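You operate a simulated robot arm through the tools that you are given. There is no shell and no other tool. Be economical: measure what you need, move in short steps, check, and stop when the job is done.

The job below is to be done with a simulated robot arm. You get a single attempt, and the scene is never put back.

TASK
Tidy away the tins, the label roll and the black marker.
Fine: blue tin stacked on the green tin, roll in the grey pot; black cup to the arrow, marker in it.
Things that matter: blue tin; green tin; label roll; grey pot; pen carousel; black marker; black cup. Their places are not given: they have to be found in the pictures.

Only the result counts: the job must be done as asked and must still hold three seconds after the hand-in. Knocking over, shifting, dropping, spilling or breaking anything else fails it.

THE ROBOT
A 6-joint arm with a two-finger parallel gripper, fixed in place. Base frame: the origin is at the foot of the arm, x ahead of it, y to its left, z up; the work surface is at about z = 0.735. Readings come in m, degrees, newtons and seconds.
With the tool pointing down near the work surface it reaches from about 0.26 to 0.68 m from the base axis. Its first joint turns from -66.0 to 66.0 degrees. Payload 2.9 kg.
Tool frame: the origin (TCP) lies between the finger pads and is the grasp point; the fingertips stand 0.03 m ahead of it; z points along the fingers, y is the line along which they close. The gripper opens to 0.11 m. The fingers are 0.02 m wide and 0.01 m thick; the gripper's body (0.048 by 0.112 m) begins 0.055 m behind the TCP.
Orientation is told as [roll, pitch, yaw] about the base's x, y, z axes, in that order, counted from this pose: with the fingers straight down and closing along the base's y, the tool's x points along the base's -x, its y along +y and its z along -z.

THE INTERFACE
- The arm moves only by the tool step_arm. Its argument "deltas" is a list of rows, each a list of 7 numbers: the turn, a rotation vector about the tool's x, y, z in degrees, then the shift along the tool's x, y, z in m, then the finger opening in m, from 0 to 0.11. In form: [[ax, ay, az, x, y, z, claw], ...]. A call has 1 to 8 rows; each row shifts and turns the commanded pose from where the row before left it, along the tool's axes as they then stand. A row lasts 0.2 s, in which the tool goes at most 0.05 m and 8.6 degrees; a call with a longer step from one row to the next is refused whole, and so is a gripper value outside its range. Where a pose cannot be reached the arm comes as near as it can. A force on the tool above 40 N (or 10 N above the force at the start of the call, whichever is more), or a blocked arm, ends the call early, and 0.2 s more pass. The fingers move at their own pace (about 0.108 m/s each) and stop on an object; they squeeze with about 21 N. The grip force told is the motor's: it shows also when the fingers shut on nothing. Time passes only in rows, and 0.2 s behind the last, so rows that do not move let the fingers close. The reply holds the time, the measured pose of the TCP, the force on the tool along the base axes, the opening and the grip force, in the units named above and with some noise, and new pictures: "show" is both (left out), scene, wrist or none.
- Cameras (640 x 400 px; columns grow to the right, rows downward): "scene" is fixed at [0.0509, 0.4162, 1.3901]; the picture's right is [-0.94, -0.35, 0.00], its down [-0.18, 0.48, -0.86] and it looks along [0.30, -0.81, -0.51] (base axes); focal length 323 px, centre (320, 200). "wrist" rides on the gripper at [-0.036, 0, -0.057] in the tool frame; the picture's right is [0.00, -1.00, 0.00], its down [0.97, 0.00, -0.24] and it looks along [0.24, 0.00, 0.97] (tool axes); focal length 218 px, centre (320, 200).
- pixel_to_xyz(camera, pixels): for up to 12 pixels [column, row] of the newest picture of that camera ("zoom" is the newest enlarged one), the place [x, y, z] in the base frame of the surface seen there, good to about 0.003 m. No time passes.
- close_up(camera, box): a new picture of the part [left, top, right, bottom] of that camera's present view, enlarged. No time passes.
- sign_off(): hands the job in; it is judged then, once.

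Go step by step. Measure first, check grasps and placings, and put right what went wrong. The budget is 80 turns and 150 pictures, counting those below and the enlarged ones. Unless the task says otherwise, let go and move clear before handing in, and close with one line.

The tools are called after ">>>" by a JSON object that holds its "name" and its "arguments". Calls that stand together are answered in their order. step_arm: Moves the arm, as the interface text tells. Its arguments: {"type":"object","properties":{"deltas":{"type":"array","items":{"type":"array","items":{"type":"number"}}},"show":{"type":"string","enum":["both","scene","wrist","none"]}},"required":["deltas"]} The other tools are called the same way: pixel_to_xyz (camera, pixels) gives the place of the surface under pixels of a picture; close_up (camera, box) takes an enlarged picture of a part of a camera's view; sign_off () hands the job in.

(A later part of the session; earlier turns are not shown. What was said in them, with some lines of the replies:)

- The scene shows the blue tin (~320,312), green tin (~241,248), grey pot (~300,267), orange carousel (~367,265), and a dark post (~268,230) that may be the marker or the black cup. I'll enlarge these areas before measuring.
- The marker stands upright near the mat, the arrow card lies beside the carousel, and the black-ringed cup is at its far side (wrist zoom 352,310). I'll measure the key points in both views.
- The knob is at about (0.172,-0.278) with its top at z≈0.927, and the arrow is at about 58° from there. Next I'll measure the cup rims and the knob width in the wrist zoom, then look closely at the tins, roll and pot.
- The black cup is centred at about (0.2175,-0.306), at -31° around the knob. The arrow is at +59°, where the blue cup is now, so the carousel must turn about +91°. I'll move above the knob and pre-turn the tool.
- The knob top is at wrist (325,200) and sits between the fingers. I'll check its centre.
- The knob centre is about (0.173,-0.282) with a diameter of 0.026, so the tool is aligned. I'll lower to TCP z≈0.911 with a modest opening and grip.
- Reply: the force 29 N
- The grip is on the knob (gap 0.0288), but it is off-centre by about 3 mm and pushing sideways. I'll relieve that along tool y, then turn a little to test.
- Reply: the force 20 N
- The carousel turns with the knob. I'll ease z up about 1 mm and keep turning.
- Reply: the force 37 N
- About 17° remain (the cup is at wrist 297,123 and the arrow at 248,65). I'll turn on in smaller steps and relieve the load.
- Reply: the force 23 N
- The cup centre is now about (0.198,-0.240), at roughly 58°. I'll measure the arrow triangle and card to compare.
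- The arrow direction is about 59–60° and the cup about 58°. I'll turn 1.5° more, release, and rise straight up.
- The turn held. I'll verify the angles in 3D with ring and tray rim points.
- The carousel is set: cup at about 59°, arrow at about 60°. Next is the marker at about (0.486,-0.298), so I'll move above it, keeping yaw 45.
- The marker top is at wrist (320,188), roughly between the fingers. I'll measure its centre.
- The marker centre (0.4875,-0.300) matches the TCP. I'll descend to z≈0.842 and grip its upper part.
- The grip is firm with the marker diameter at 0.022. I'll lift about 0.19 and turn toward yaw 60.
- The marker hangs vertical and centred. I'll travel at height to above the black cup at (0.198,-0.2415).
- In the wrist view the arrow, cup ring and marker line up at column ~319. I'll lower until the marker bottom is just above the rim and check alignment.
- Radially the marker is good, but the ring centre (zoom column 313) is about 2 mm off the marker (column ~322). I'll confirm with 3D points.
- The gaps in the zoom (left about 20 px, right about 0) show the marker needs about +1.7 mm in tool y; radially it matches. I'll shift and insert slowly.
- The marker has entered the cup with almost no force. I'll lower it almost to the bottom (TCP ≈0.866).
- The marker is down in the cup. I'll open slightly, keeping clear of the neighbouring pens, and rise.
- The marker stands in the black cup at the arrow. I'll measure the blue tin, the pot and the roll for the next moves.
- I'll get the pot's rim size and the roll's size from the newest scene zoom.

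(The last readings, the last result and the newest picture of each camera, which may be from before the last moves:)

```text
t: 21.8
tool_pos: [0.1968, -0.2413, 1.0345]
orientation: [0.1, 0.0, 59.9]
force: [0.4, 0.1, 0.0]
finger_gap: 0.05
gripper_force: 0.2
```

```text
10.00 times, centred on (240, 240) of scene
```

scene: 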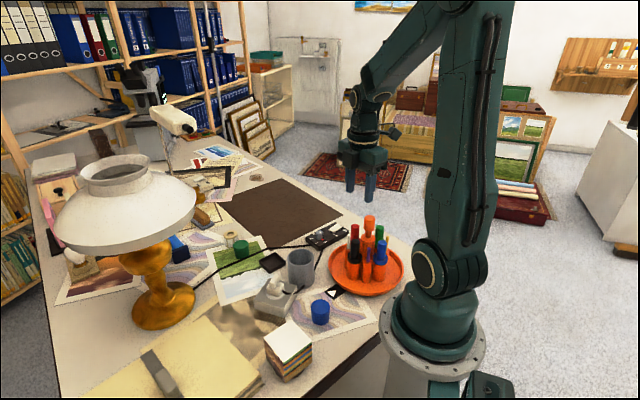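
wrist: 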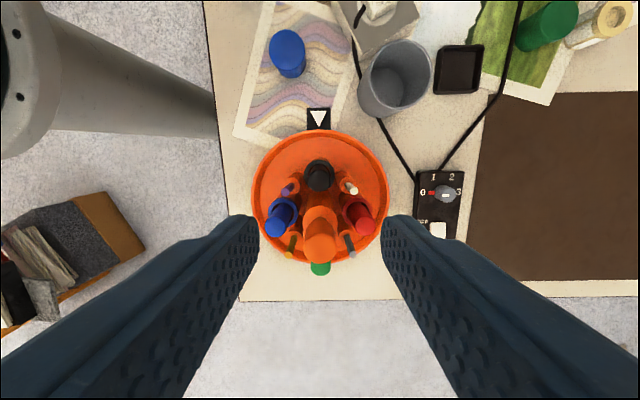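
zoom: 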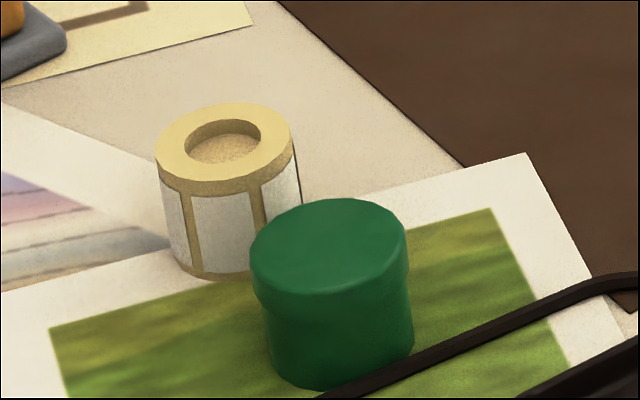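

The roll is about 0.044 wide and 0.041 tall at (0.605,-0.258). The pot is about 0.072 outside, so I'll grip the roll high and release it just above the rim. First I'll turn to yaw -27 so the fingers miss the green tin, then travel.

>>> {"name": "step_arm", "arguments": {"deltas": [[0, 0, 8.5, 0, 0, 0, 0.08], [0, 0, 8.5, 0, 0, 0, 0.08], [0, 0, 8.5, 0, 0, 0, 0.08], [0, 0, 8.5, 0, 0, 0, 0.08], [0, 0, 8.5, 0, 0, 0, 0.08], [0, 0, 8.5, 0, 0, 0, 0.08], [0, 0, 8.5, 0, 0, 0, 0.08], [0, 0, 8.5, 0, 0, 0, 0.08]], "show": "none"}}

>>> {"name": "step_arm", "arguments": {"deltas": [[0, 0, 6.33, 0, 0, 0, 0.08], [0, 0, 6.33, 0, 0, 0, 0.08], [0, 0, 6.33, 0, 0, 0, 0.08], [0, 0, 0, -0.04125, 0.0189, 0, 0.08], [0, 0, 0, -0.04125, 0.0189, 0, 0.08], [0, 0, 0, -0.04125, 0.0189, 0, 0.08], [0, 0, 0, -0.04125, 0.0189, 0, 0.08], [0, 0, 0, -0.04125, 0.0189, 0, 0.08]], "show": "none"}}

>>> {"name": "step_arm", "arguments": {"deltas": [[0, 0, 0, -0.04125, 0.0189, 0, 0.08], [0, 0, 0, -0.04125, 0.0189, 0, 0.08], [0, 0, 0, -0.04125, 0.0189, 0, 0.08], [0, 0, 0, -0.04125, 0.0189, 0, 0.08], [0, 0, 0, 0, 0, 0.04, 0.08], [0, 0, 0, 0, 0, 0.04, 0.08], [0, 0, 0, 0, 0, 0, 0.08]]}}

```text
t: 23.6
tool_pos: [0.1965, -0.2425, 1.0338]
orientation: [0.0, 0.0, -8.2]
force: [-1.4, -0.1, -0.1]
finger_gap: 0.0802
gripper_force: 0.1
```

```text
t: 25.4
tool_pos: [0.4241, -0.2496, 1.033]
orientation: [0.0, 0.0, -26.9]
force: [0.6, -0.1, -0.2]
finger_gap: 0.0801
gripper_force: 0.1
```

```text
t: 27.0
tool_pos: [0.605, -0.2581, 0.9538]
orientation: [0.0, 0.0, -26.9]
force: [0.3, -0.2, 0.8]
finger_gap: 0.0801
gripper_force: 0.1
```

scene: 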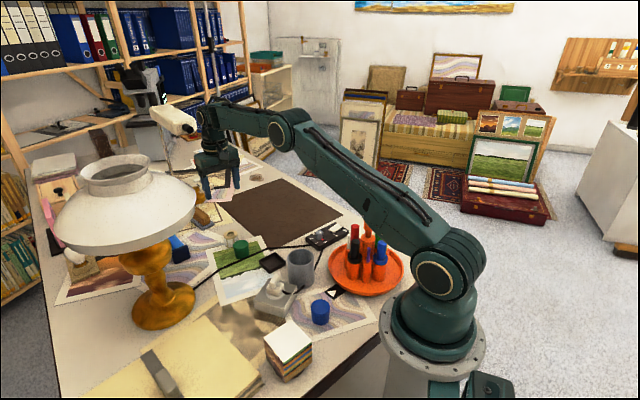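
wrist: 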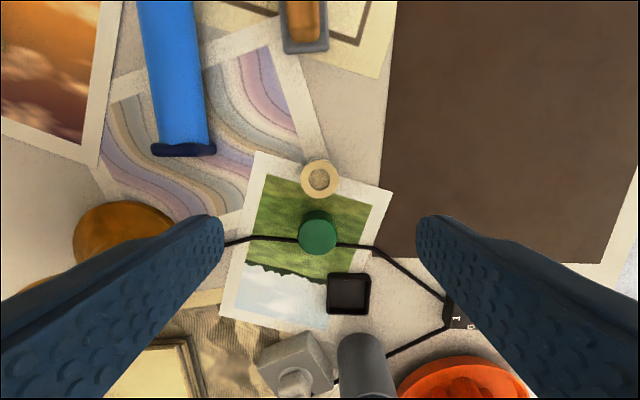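

The roll top is at wrist (319,178). I'll measure it, along with the lamp shade's extent so I can keep clear.

>>> {"name": "pixel_to_xyz", "arguments": {"camera": "wrist", "pixels": [[303, 179], [337, 179], [320, 162], [320, 195], [318, 229], [299, 232], [337, 232], [318, 213]]}}

>>> {"name": "pixel_to_xyz", "arguments": {"camera": "scene", "pixels": [[195, 205], [125, 230], [130, 160], [60, 220], [185, 190], [165, 185], [110, 170], [145, 190]]}}

```text
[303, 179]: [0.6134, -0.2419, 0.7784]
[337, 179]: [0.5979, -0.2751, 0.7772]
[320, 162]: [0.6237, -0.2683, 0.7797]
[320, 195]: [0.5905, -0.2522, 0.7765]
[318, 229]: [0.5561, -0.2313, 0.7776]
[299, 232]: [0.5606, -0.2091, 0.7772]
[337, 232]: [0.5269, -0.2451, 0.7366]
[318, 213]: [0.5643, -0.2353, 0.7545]
```

```text
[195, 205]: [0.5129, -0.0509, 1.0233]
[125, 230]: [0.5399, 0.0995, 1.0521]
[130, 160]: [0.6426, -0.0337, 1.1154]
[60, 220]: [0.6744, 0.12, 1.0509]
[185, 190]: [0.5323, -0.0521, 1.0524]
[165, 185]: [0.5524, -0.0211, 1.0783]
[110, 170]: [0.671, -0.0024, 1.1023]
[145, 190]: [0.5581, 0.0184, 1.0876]
```

The roll centre (0.606,-0.259) matches the TCP, and the lamp is more than 0.15 m away. I'll descend to TCP 0.793 and grip the top part.

>>> {"name": "step_arm", "arguments": {"deltas": [[0, 0, 0, -0.001, 0, 0.04, 0.08], [0, 0, 0, 0, 0, 0.04, 0.08], [0, 0, 0, 0, 0, 0.04, 0.08], [0, 0, 0, 0, 0, 0.04, 0.08], [0, 0, 0, 0, 0, 0, 0.0], [0, 0, 0, 0, 0, 0, 0.0], [0, 0, 0, 0, 0, 0, 0.0]]}}

```text
t: 28.6
tool_pos: [0.6024, -0.2596, 0.7943]
orientation: [0.0, 0.0, -26.9]
force: [0.7, 0.4, 0.1]
finger_gap: 0.0405
gripper_force: 21.0
```

scene: 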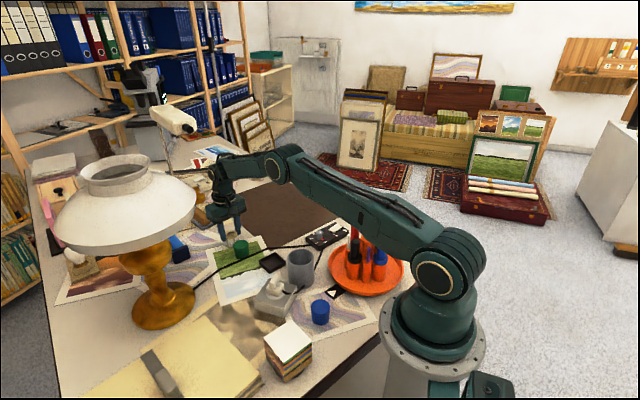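
wrist: 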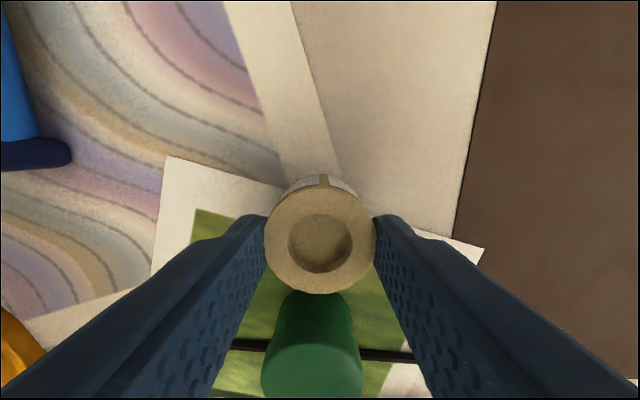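

The roll is gripped (gap 0.0405). I'll lift it and take a zoom on the pot to measure its rim.

>>> {"name": "step_arm", "arguments": {"deltas": [[0, 0, 0, 0, 0, -0.03, 0.0], [0, 0, 0, 0, 0, -0.04, 0.0], [0, 0, 0, 0, 0, -0.04, 0.0], [0, 0, 0, 0, 0, -0.03, 0.0]]}}

>>> {"name": "close_up", "arguments": {"camera": "scene", "box": [275, 235, 325, 295]}}

```text
t: 29.6
tool_pos: [0.6056, -0.2583, 0.9337]
orientation: [0.0, 0.2, -27.0]
force: [0.5, -0.5, -0.6]
finger_gap: 0.0407
gripper_force: 20.9
```

scene: 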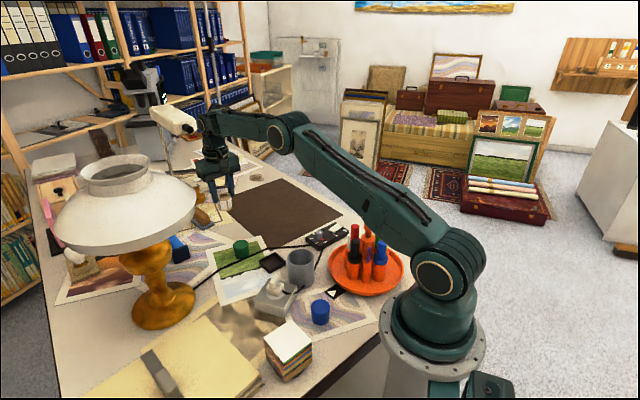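
wrist: 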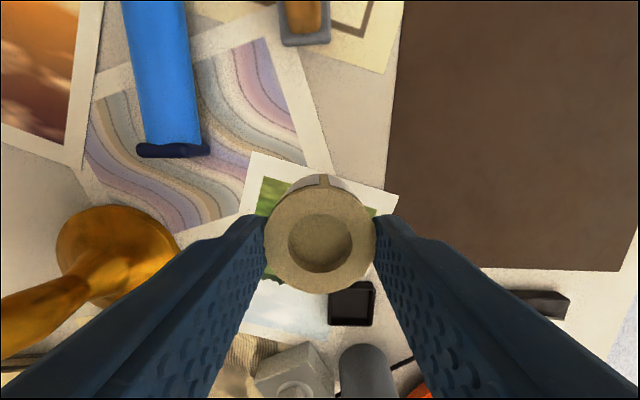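

```text
6.67 times, centred on (300, 265) of scene
```

zoom: 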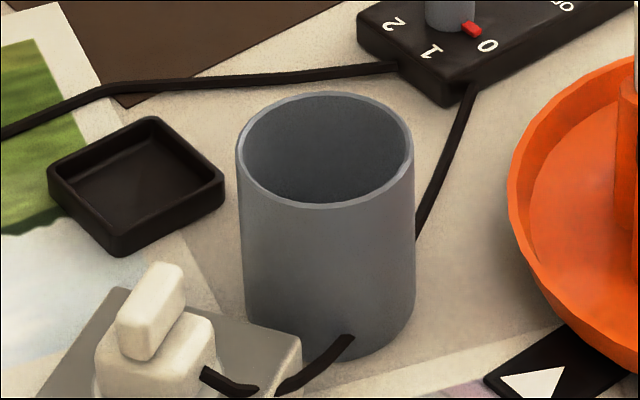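

>>> {"name": "pixel_to_xyz", "arguments": {"camera": "zoom", "pixels": [[240, 150], [410, 145], [320, 95], [327, 204], [265, 112], [390, 186], [268, 190], [385, 110]]}}

```text
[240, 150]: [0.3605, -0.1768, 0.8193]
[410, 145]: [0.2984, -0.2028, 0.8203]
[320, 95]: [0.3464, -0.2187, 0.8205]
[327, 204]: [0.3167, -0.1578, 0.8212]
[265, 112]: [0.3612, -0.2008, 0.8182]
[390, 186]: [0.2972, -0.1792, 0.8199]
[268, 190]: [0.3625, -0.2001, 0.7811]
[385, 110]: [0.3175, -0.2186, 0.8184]
```

The pot centre is (0.330,-0.189), rim z 0.820, outer diameter 0.067. I'll carry the roll over it, allowing for the roll sitting about 2.5 mm forward of the TCP.

>>> {"name": "step_arm", "arguments": {"deltas": [[0, 0, 0, 0.03996, -0.00906, 0, 0.0], [0, 0, 0, 0.03996, -0.00906, 0, 0.0], [0, 0, 0, 0.03996, -0.00906, 0, 0.0], [0, 0, 0, 0.03996, -0.00906, 0, 0.0], [0, 0, 0, 0.03996, -0.00906, 0, 0.0], [0, 0, 0, 0.03996, -0.00906, 0, 0.0], [0, 0, 0, 0.03996, -0.00906, 0, 0.0], [0, 0, 0, 0, 0, 0.02, 0.0]]}}

>>> {"name": "close_up", "arguments": {"camera": "scene", "box": [260, 205, 350, 295]}}

```text
t: 31.4
tool_pos: [0.3268, -0.1887, 0.9148]
orientation: [0.0, -0.1, -27.1]
force: [-0.9, 0.5, -0.3]
finger_gap: 0.0405
gripper_force: 20.4
```

scene: 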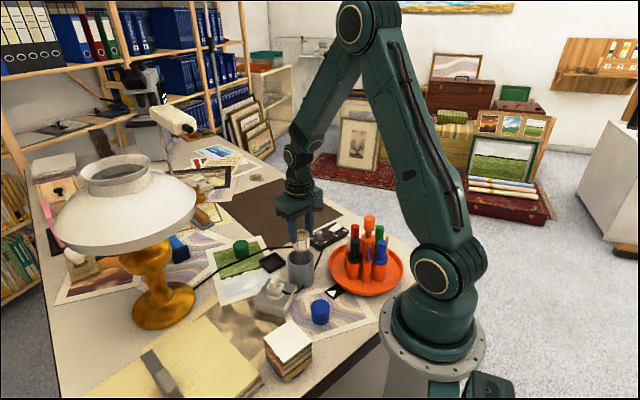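
wrist: 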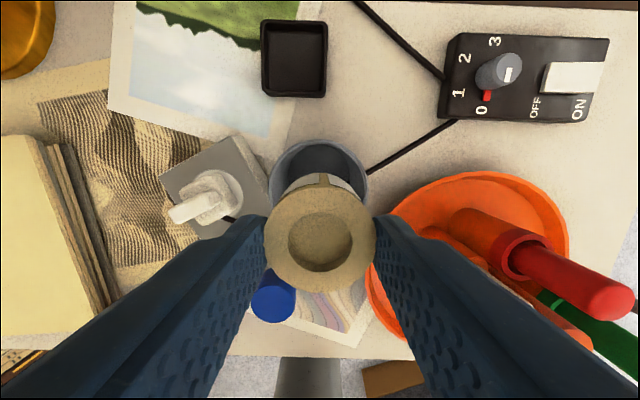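

```text
4.44 times, centred on (305, 250) of scene
```

zoom: 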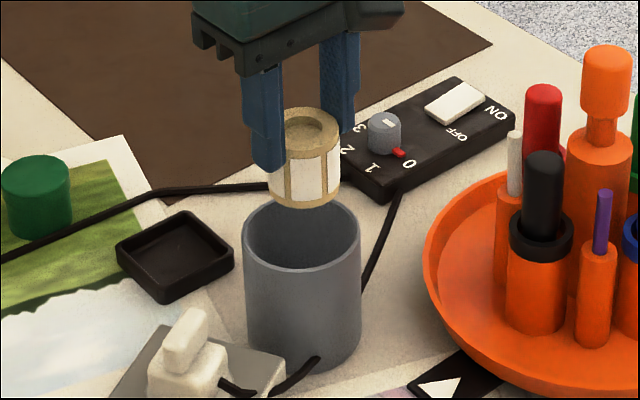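

The roll is centred over the pot in both views. I'll lower it into the mouth with the fingertips just above the rim.

>>> {"name": "step_arm", "arguments": {"deltas": [[0, 0, 0, 0, 0, 0.025, 0.0], [0, 0, 0, 0, 0, 0.02, 0.0], [0, 0, 0, 0, 0, 0.012, 0.0], [0, 0, 0, 0, 0, 0, 0.0]]}}

>>> {"name": "close_up", "arguments": {"camera": "scene", "box": [260, 205, 350, 295]}}

```text
t: 32.4
tool_pos: [0.3258, -0.1877, 0.8569]
orientation: [0.0, 0.0, -26.9]
force: [-0.5, 0.8, -0.3]
finger_gap: 0.0407
gripper_force: 20.8
```

scene: 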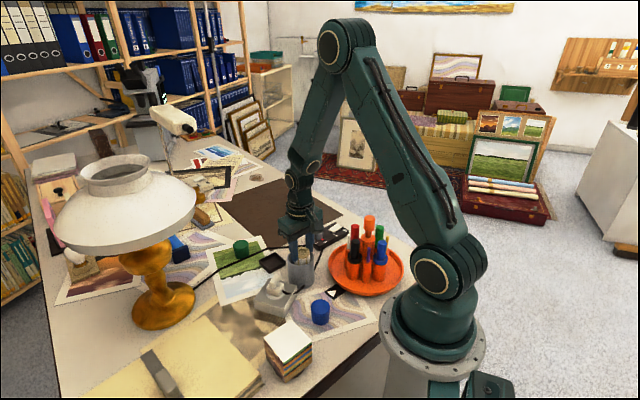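
wrist: 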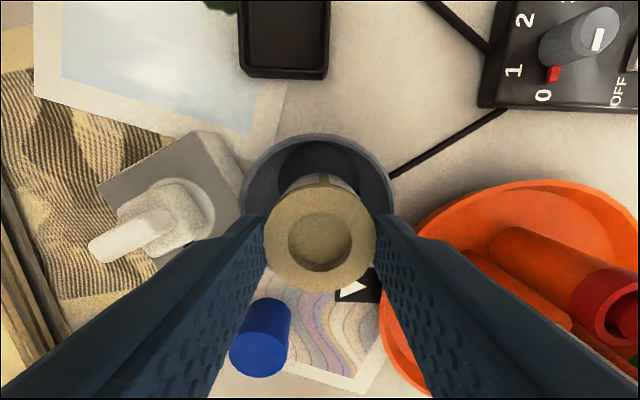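

```text
4.44 times, centred on (305, 250) of scene
```

zoom: 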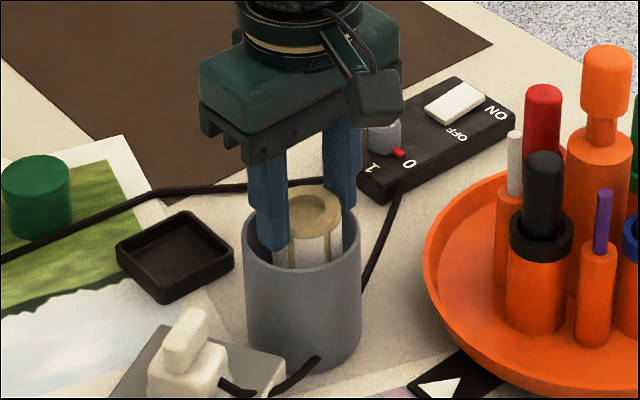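

The roll's lower part is inside the mouth, about 4 mm off-centre. I'll nudge -4 mm along tool x, release above the rim, and rise.

>>> {"name": "step_arm", "arguments": {"deltas": [[0, 0, 0, -0.004, 0, 0, 0.0], [0, 0, 0, 0, 0, 0, 0.0], [0, 0, 0, 0, 0, 0, 0.06], [0, 0, 0, 0, 0, 0, 0.06], [0, 0, 0, 0, 0, -0.03, 0.06], [0, 0, 0, 0, 0, -0.045, 0.06], [0, 0, 0, 0, 0, -0.045, 0.06]]}}

>>> {"name": "close_up", "arguments": {"camera": "wrist", "box": [220, 100, 420, 280]}}

```text
t: 34.0
tool_pos: [0.3306, -0.1905, 0.9776]
orientation: [0.0, 0.1, -27.1]
force: [-0.2, -0.5, -1.0]
finger_gap: 0.0601
gripper_force: 0.0
```

scene: 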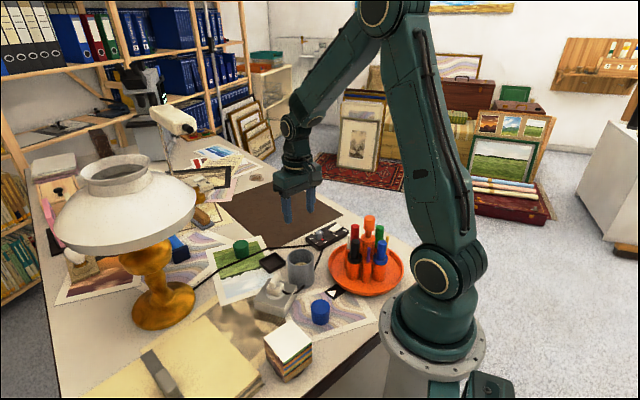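
wrist: 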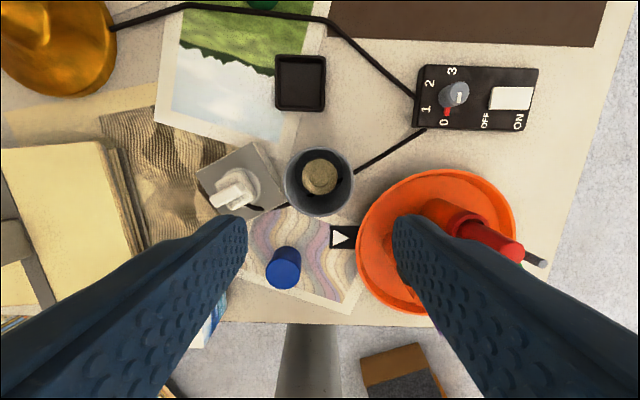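

```text
2.22 times, centred on (320, 190) of wrist
```

zoom: 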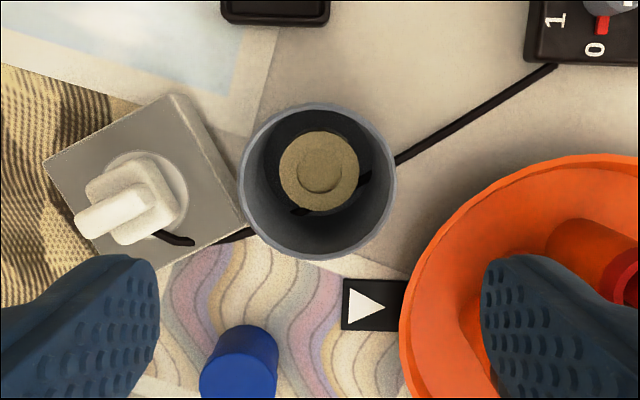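

The roll sits upright in the pot. Now the blue tin: its top is at wrist (284,274), so I'll measure its edges and the plug height.

>>> {"name": "pixel_to_xyz", "arguments": {"camera": "wrist", "pixels": [[283, 274], [270, 274], [296, 274], [283, 263], [283, 286], [232, 196], [245, 180], [262, 2]]}}

>>> {"name": "close_up", "arguments": {"camera": "wrist", "box": [250, 230, 330, 310]}}

>>> {"name": "close_up", "arguments": {"camera": "scene", "box": [290, 285, 350, 335]}}

```text
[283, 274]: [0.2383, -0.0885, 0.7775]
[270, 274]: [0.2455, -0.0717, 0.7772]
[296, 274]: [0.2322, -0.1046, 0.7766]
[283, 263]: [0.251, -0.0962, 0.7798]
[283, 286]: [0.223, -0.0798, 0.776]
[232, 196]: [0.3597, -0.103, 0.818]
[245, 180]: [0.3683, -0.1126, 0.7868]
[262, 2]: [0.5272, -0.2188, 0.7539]
```

```text
5.00 times, centred on (290, 270) of wrist
```

zoom: 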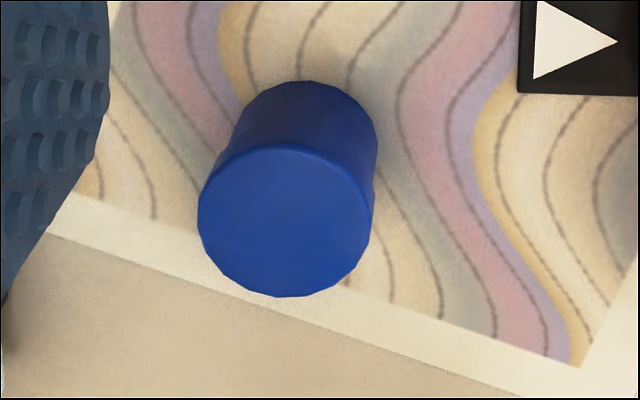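

```text
8.00 times, centred on (320, 310) of scene
```

zoom: 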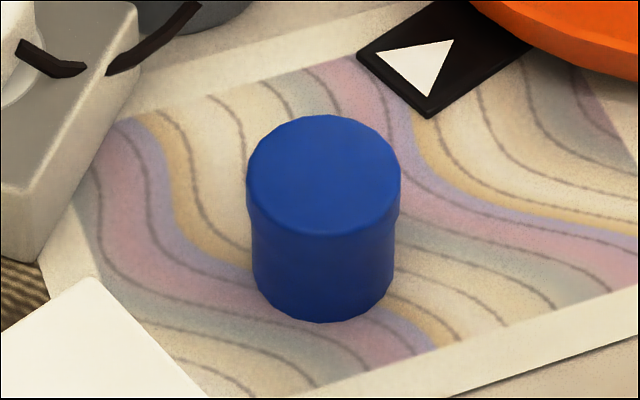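

The blue tin is at (0.2383,-0.0885), top 0.7775, radius 0.254 m, which is at the inner reach limit. I'll check the nearby paper cube before descending.

>>> {"name": "pixel_to_xyz", "arguments": {"camera": "scene", "pixels": [[290, 323], [312, 338], [288, 340], [268, 338], [290, 360], [312, 360]]}}

```text
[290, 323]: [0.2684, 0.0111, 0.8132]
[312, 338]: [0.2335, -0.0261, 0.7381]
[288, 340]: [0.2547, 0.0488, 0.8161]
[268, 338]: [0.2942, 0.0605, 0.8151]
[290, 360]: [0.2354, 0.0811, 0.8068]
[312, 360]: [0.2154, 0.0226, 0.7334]
```

The cube stays clear of the fingers. I'll move above the blue tin, align to yaw ≈-20, and look.

>>> {"name": "step_arm", "arguments": {"deltas": [[0, 0, 0, 0.0323, 0.01205, 0, 0.072], [0, 0, 0, 0.0323, 0.01205, 0, 0.072], [0, 0, 0, 0.0323, 0.01205, 0, 0.072], [0, 0, 0, 0.0323, 0.01205, 0, 0.072], [0, 0, -6.6, 0, 0, 0, 0.072], [0, 0, 0, 0, 0, 0.04, 0.072], [0, 0, 0, 0, 0, 0.04, 0.072], [0, 0, 0, 0, 0, 0, 0.072]]}}

>>> {"name": "close_up", "arguments": {"camera": "wrist", "box": [240, 120, 400, 280]}}

```text
t: 35.8
tool_pos: [0.2367, -0.0882, 0.8964]
orientation: [0.0, 0.0, -20.3]
force: [0.7, 0.3, 0.3]
finger_gap: 0.0723
gripper_force: 0.1
```

scene: 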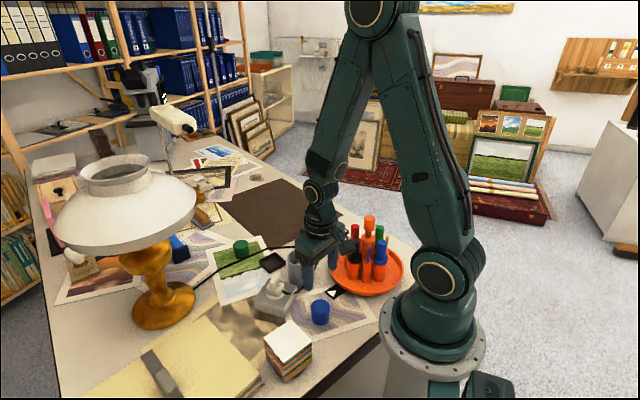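
wrist: 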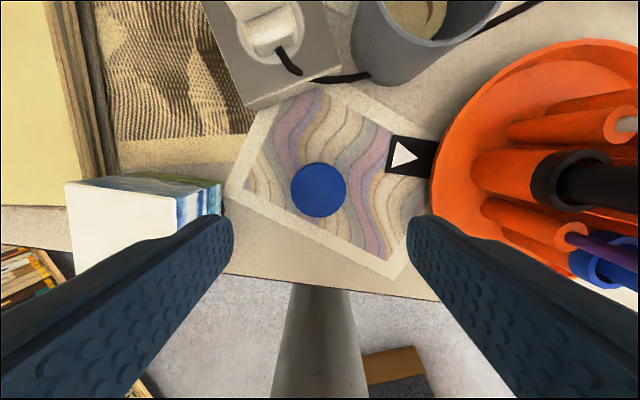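

```text
2.50 times, centred on (320, 200) of wrist
```

zoom: 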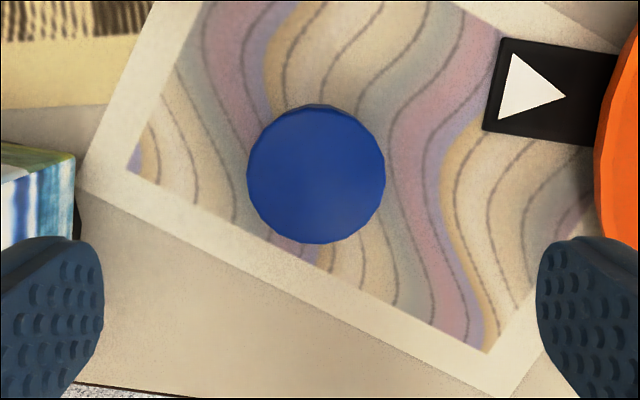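

The tin is well centred (wrist 318,190 against the expected 320,191), and the reach holds. I'll descend to TCP 0.785 and grip.

>>> {"name": "step_arm", "arguments": {"deltas": [[0, 0, 0, 0, 0.001, 0.03, 0.072], [0, 0, 0, 0, 0, 0.03, 0.072], [0, 0, 0, 0, 0, 0.03, 0.072], [0, 0, 0, 0, 0, 0.021, 0.072], [0, 0, 0, 0, 0, 0, 0.0], [0, 0, 0, 0, 0, 0, 0.0], [0, 0, 0, 0, 0, 0, 0.0]]}}

```text
t: 37.4
tool_pos: [0.2377, -0.0861, 0.7862]
orientation: [0.0, 0.0, -20.4]
force: [0.6, -0.3, 0.8]
finger_gap: 0.0454
gripper_force: 20.8
```

scene: 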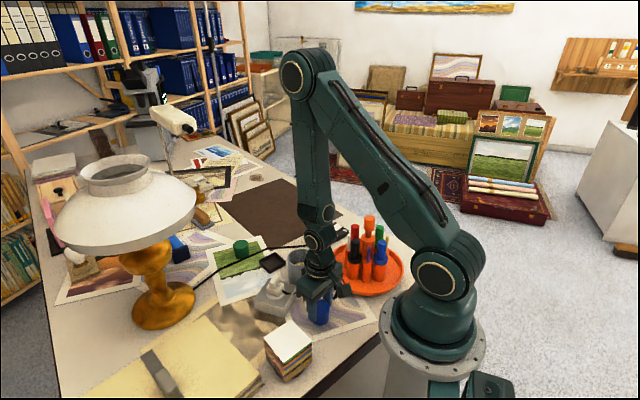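
wrist: 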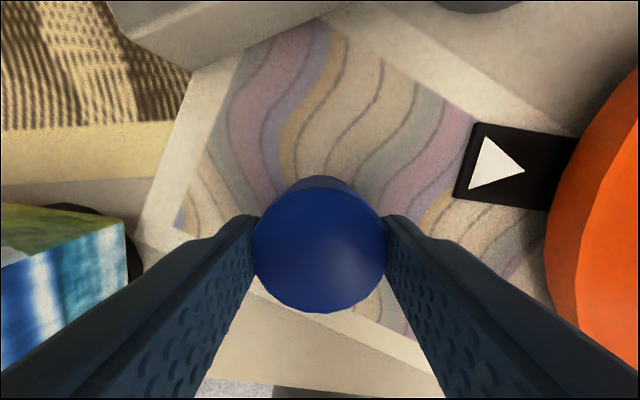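

The blue tin is gripped (0.0454). I'll lift it and measure the green tin.

>>> {"name": "step_arm", "arguments": {"deltas": [[0, 0, 0, 0, 0, -0.03, 0.0], [0, 0, 0, 0, 0, -0.04, 0.0], [0, 0, 0, 0, 0, -0.04, 0.0], [0, 0, 0, 0, 0, -0.04, 0.0]], "show": "wrist"}}

>>> {"name": "close_up", "arguments": {"camera": "scene", "box": [220, 225, 264, 265]}}

```text
t: 38.4
tool_pos: [0.2372, -0.0866, 0.9368]
orientation: [-0.1, 0.1, -20.4]
force: [-0.6, 0.2, -0.3]
finger_gap: 0.0457
gripper_force: 20.6
```

wrist: 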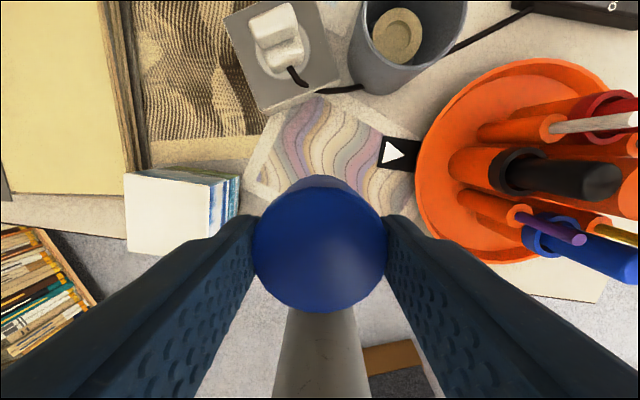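

```text
10.00 times, centred on (242, 245) of scene
```

zoom: 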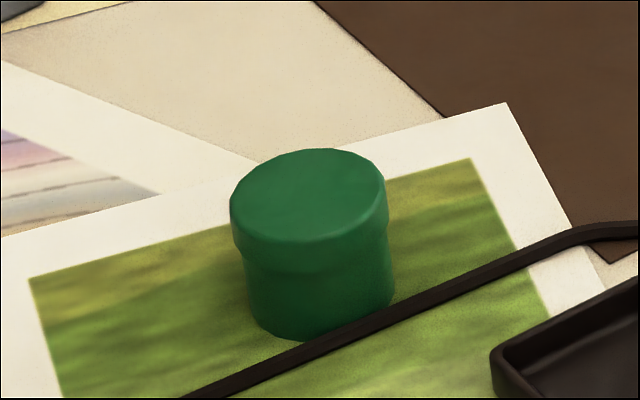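

>>> {"name": "pixel_to_xyz", "arguments": {"camera": "zoom", "pixels": [[309, 194], [240, 198], [380, 190], [315, 153], [304, 235], [260, 168], [360, 220], [255, 225], [365, 163]]}}

```text
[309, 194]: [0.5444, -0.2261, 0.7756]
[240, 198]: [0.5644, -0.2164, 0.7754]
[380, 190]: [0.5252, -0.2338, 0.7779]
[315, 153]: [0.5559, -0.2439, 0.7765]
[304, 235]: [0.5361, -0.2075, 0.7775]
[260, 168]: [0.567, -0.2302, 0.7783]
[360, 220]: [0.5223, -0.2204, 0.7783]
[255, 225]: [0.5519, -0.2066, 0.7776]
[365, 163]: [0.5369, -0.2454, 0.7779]
```

The green tin centre is (0.545,-0.2257) with its top at 0.7775. I'll carry the blue tin there at z≈0.937.

>>> {"name": "step_arm", "arguments": {"deltas": [[0, 0, 0, -0.0418, -0.00285, 0, 0.0], [0, 0, 0, -0.0418, -0.00285, 0, 0.0], [0, 0, 0, -0.0418, -0.00285, 0, 0.0], [0, 0, 0, -0.0418, -0.00285, 0, 0.0], [0, 0, 0, -0.0418, -0.00285, 0, 0.0], [0, 0, 0, -0.0418, -0.00285, 0, 0.0], [0, 0, 0, -0.0418, -0.00285, 0, 0.0], [0, 0, 0, -0.0418, -0.00285, 0, 0.0]], "show": "none"}}

>>> {"name": "step_arm", "arguments": {"deltas": [[0, 0, 0, 0, 0, 0.04, 0.0], [0, 0, 0, 0, 0, 0.04, 0.0], [0, 0, 0, 0, 0, 0, 0.0]]}}

>>> {"name": "close_up", "arguments": {"camera": "scene", "box": [215, 205, 269, 265]}}

>>> {"name": "close_up", "arguments": {"camera": "wrist", "box": [230, 130, 410, 330]}}

```text
t: 40.2
tool_pos: [0.5425, -0.2255, 0.9355]
orientation: [0.0, 0.1, -20.4]
force: [-0.3, -0.7, -1.0]
finger_gap: 0.0456
gripper_force: 21.3
```

```text
t: 41.0
tool_pos: [0.5426, -0.2255, 0.8548]
orientation: [0.0, 0.0, -20.4]
force: [-0.3, -0.6, -1.0]
finger_gap: 0.0455
gripper_force: 21.1
```

scene: 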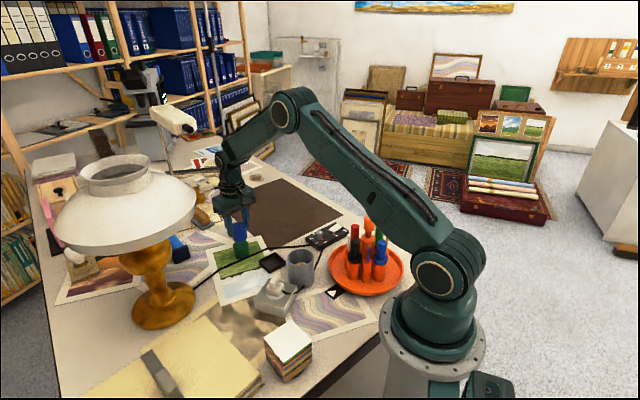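
wrist: 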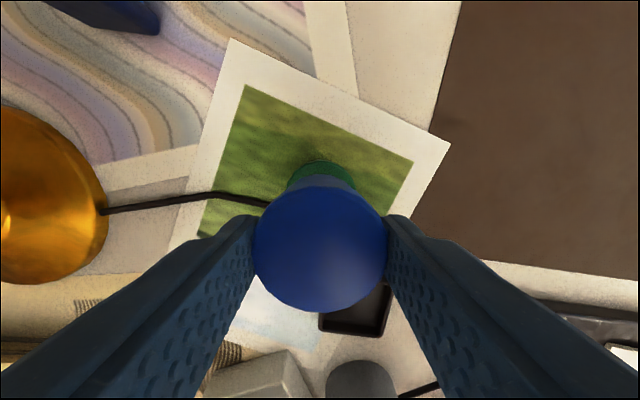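

```text
6.67 times, centred on (242, 235) of scene
```

zoom: 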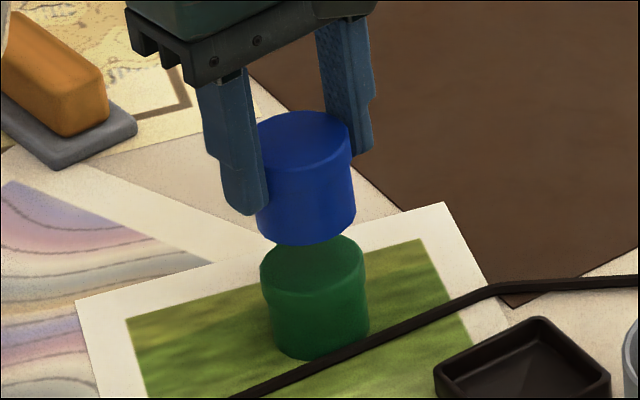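

```text
2.00 times, centred on (320, 230) of wrist
```

zoom: 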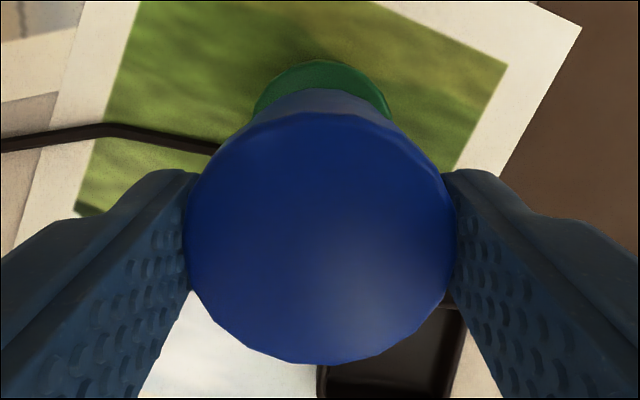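

The blue tin is aligned sideways, but the wrist geometry puts the green tin about 3 mm further forward. I'll nudge -3 mm in tool x and lower gently.

>>> {"name": "step_arm", "arguments": {"deltas": [[0, 0, 0, -0.003, 0, 0.01, 0.0], [0, 0, 0, 0, 0, 0.01, 0.0], [0, 0, 0, 0, 0, 0.004, 0.0], [0, 0, 0, 0, 0, 0.002, 0.0], [0, 0, 0, 0, 0, 0, 0.0]]}}

>>> {"name": "close_up", "arguments": {"camera": "scene", "box": [215, 215, 269, 265]}}

>>> {"name": "close_up", "arguments": {"camera": "wrist", "box": [250, 130, 390, 270]}}

```text
t: 42.2
tool_pos: [0.5453, -0.2267, 0.83]
orientation: [0.1, 0.0, -20.4]
force: [0.3, -0.1, -0.9]
finger_gap: 0.0454
gripper_force: 20.9
```

scene: 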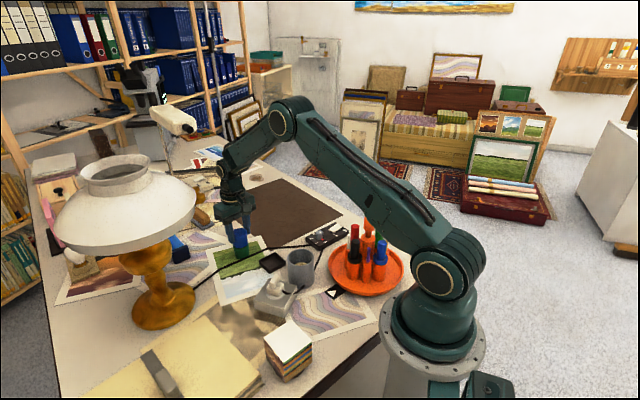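
wrist: 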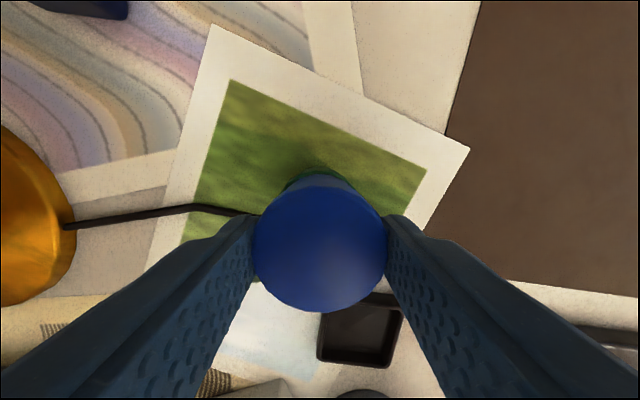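

```text
8.00 times, centred on (242, 240) of scene
```

zoom: 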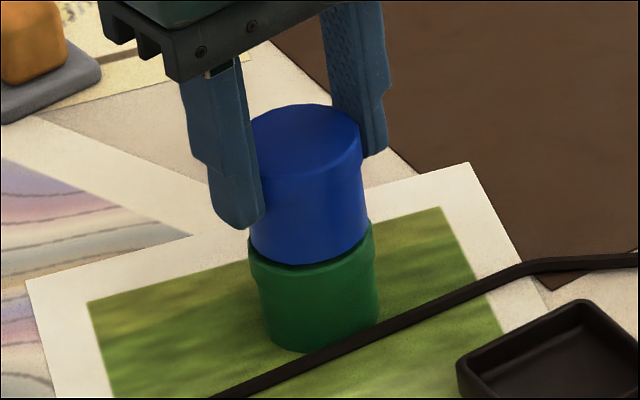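

```text
2.86 times, centred on (320, 200) of wrist
```

zoom: 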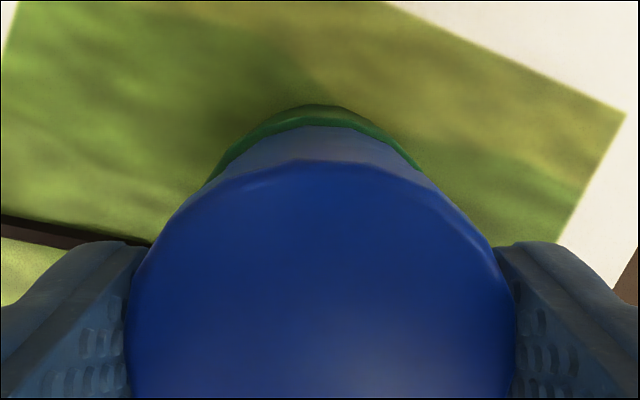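

The tins are aligned within a millimetre or so, with a gap of about 2–3 mm. I'll lower to contact.

>>> {"name": "step_arm", "arguments": {"deltas": [[0, 0, 0, 0, 0.0007, 0.0015, 0.0], [0, 0, 0, 0, 0, 0.0015, 0.0], [0, 0, 0, 0, 0, 0, 0.0]], "show": "none"}}

>>> {"name": "close_up", "arguments": {"camera": "scene", "box": [215, 215, 269, 265]}}

```text
t: 43.0
tool_pos: [0.5441, -0.2255, 0.8284]
orientation: [0.0, 0.0, -20.4]
force: [-1.9, 0.7, 6.2]
finger_gap: 0.0457
gripper_force: 21.5
```

```text
8.00 times, centred on (242, 240) of scene
```

zoom: 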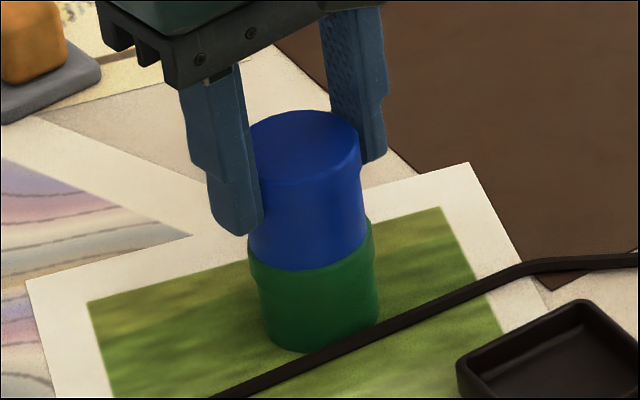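

Contact is made (6 N upward) and the blue tin sits squarely on the green one. I'll open and rise clear.

>>> {"name": "step_arm", "arguments": {"deltas": [[0, 0, 0, 0, 0, 0, 0.055], [0, 0, 0, 0, 0, 0, 0.075], [0, 0, 0, 0, 0, 0, 0.075], [0, 0, 0, 0, 0, -0.02, 0.075], [0, 0, 0, 0, 0, -0.04, 0.075], [0, 0, 0, 0, 0, -0.04, 0.075], [0, 0, 0, 0, 0, -0.04, 0.075]]}}

>>> {"name": "close_up", "arguments": {"camera": "scene", "box": [215, 205, 415, 305]}}

>>> {"name": "close_up", "arguments": {"camera": "wrist", "box": [250, 130, 390, 270]}}

```text
t: 44.6
tool_pos: [0.546, -0.2261, 0.9677]
orientation: [0.1, 0.1, -20.4]
force: [-0.2, -0.4, -0.2]
finger_gap: 0.0745
gripper_force: 0.1
```

scene: 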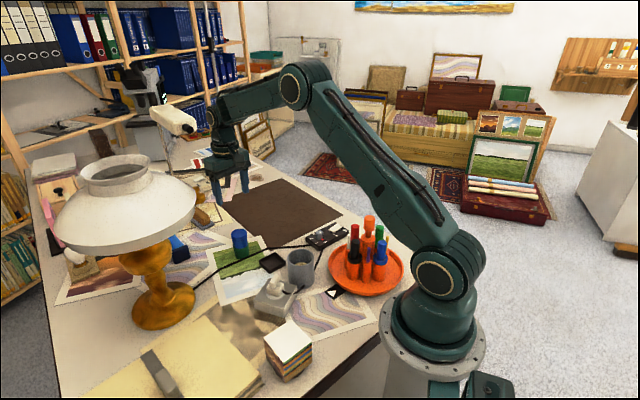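
wrist: 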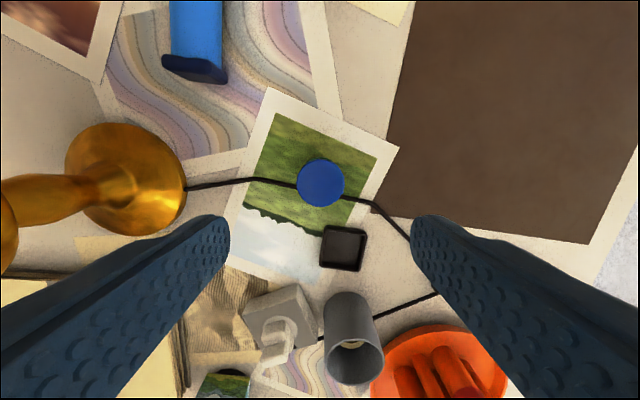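

```text
3.20 times, centred on (315, 255) of scene
```

zoom: 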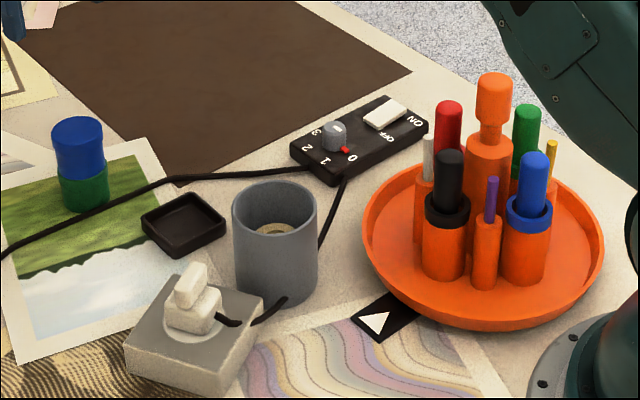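

```text
2.86 times, centred on (320, 200) of wrist
```

zoom: 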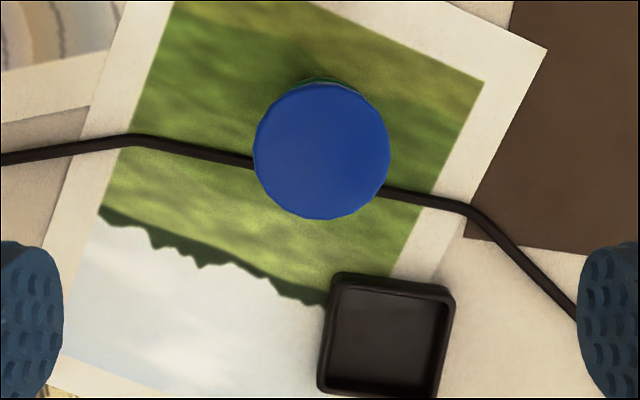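

All the results show in the last pictures: blue tin on green, roll in the pot, marker in the black cup at the arrow, arm clear. I'll hand in.

>>> {"name": "sign_off", "arguments": {}}

```text
The job is handed in.
```

The job is handed in: the blue tin is stacked on the green tin, the label roll is in the grey pot, and the black cup is turned to the arrow with the black marker in it.
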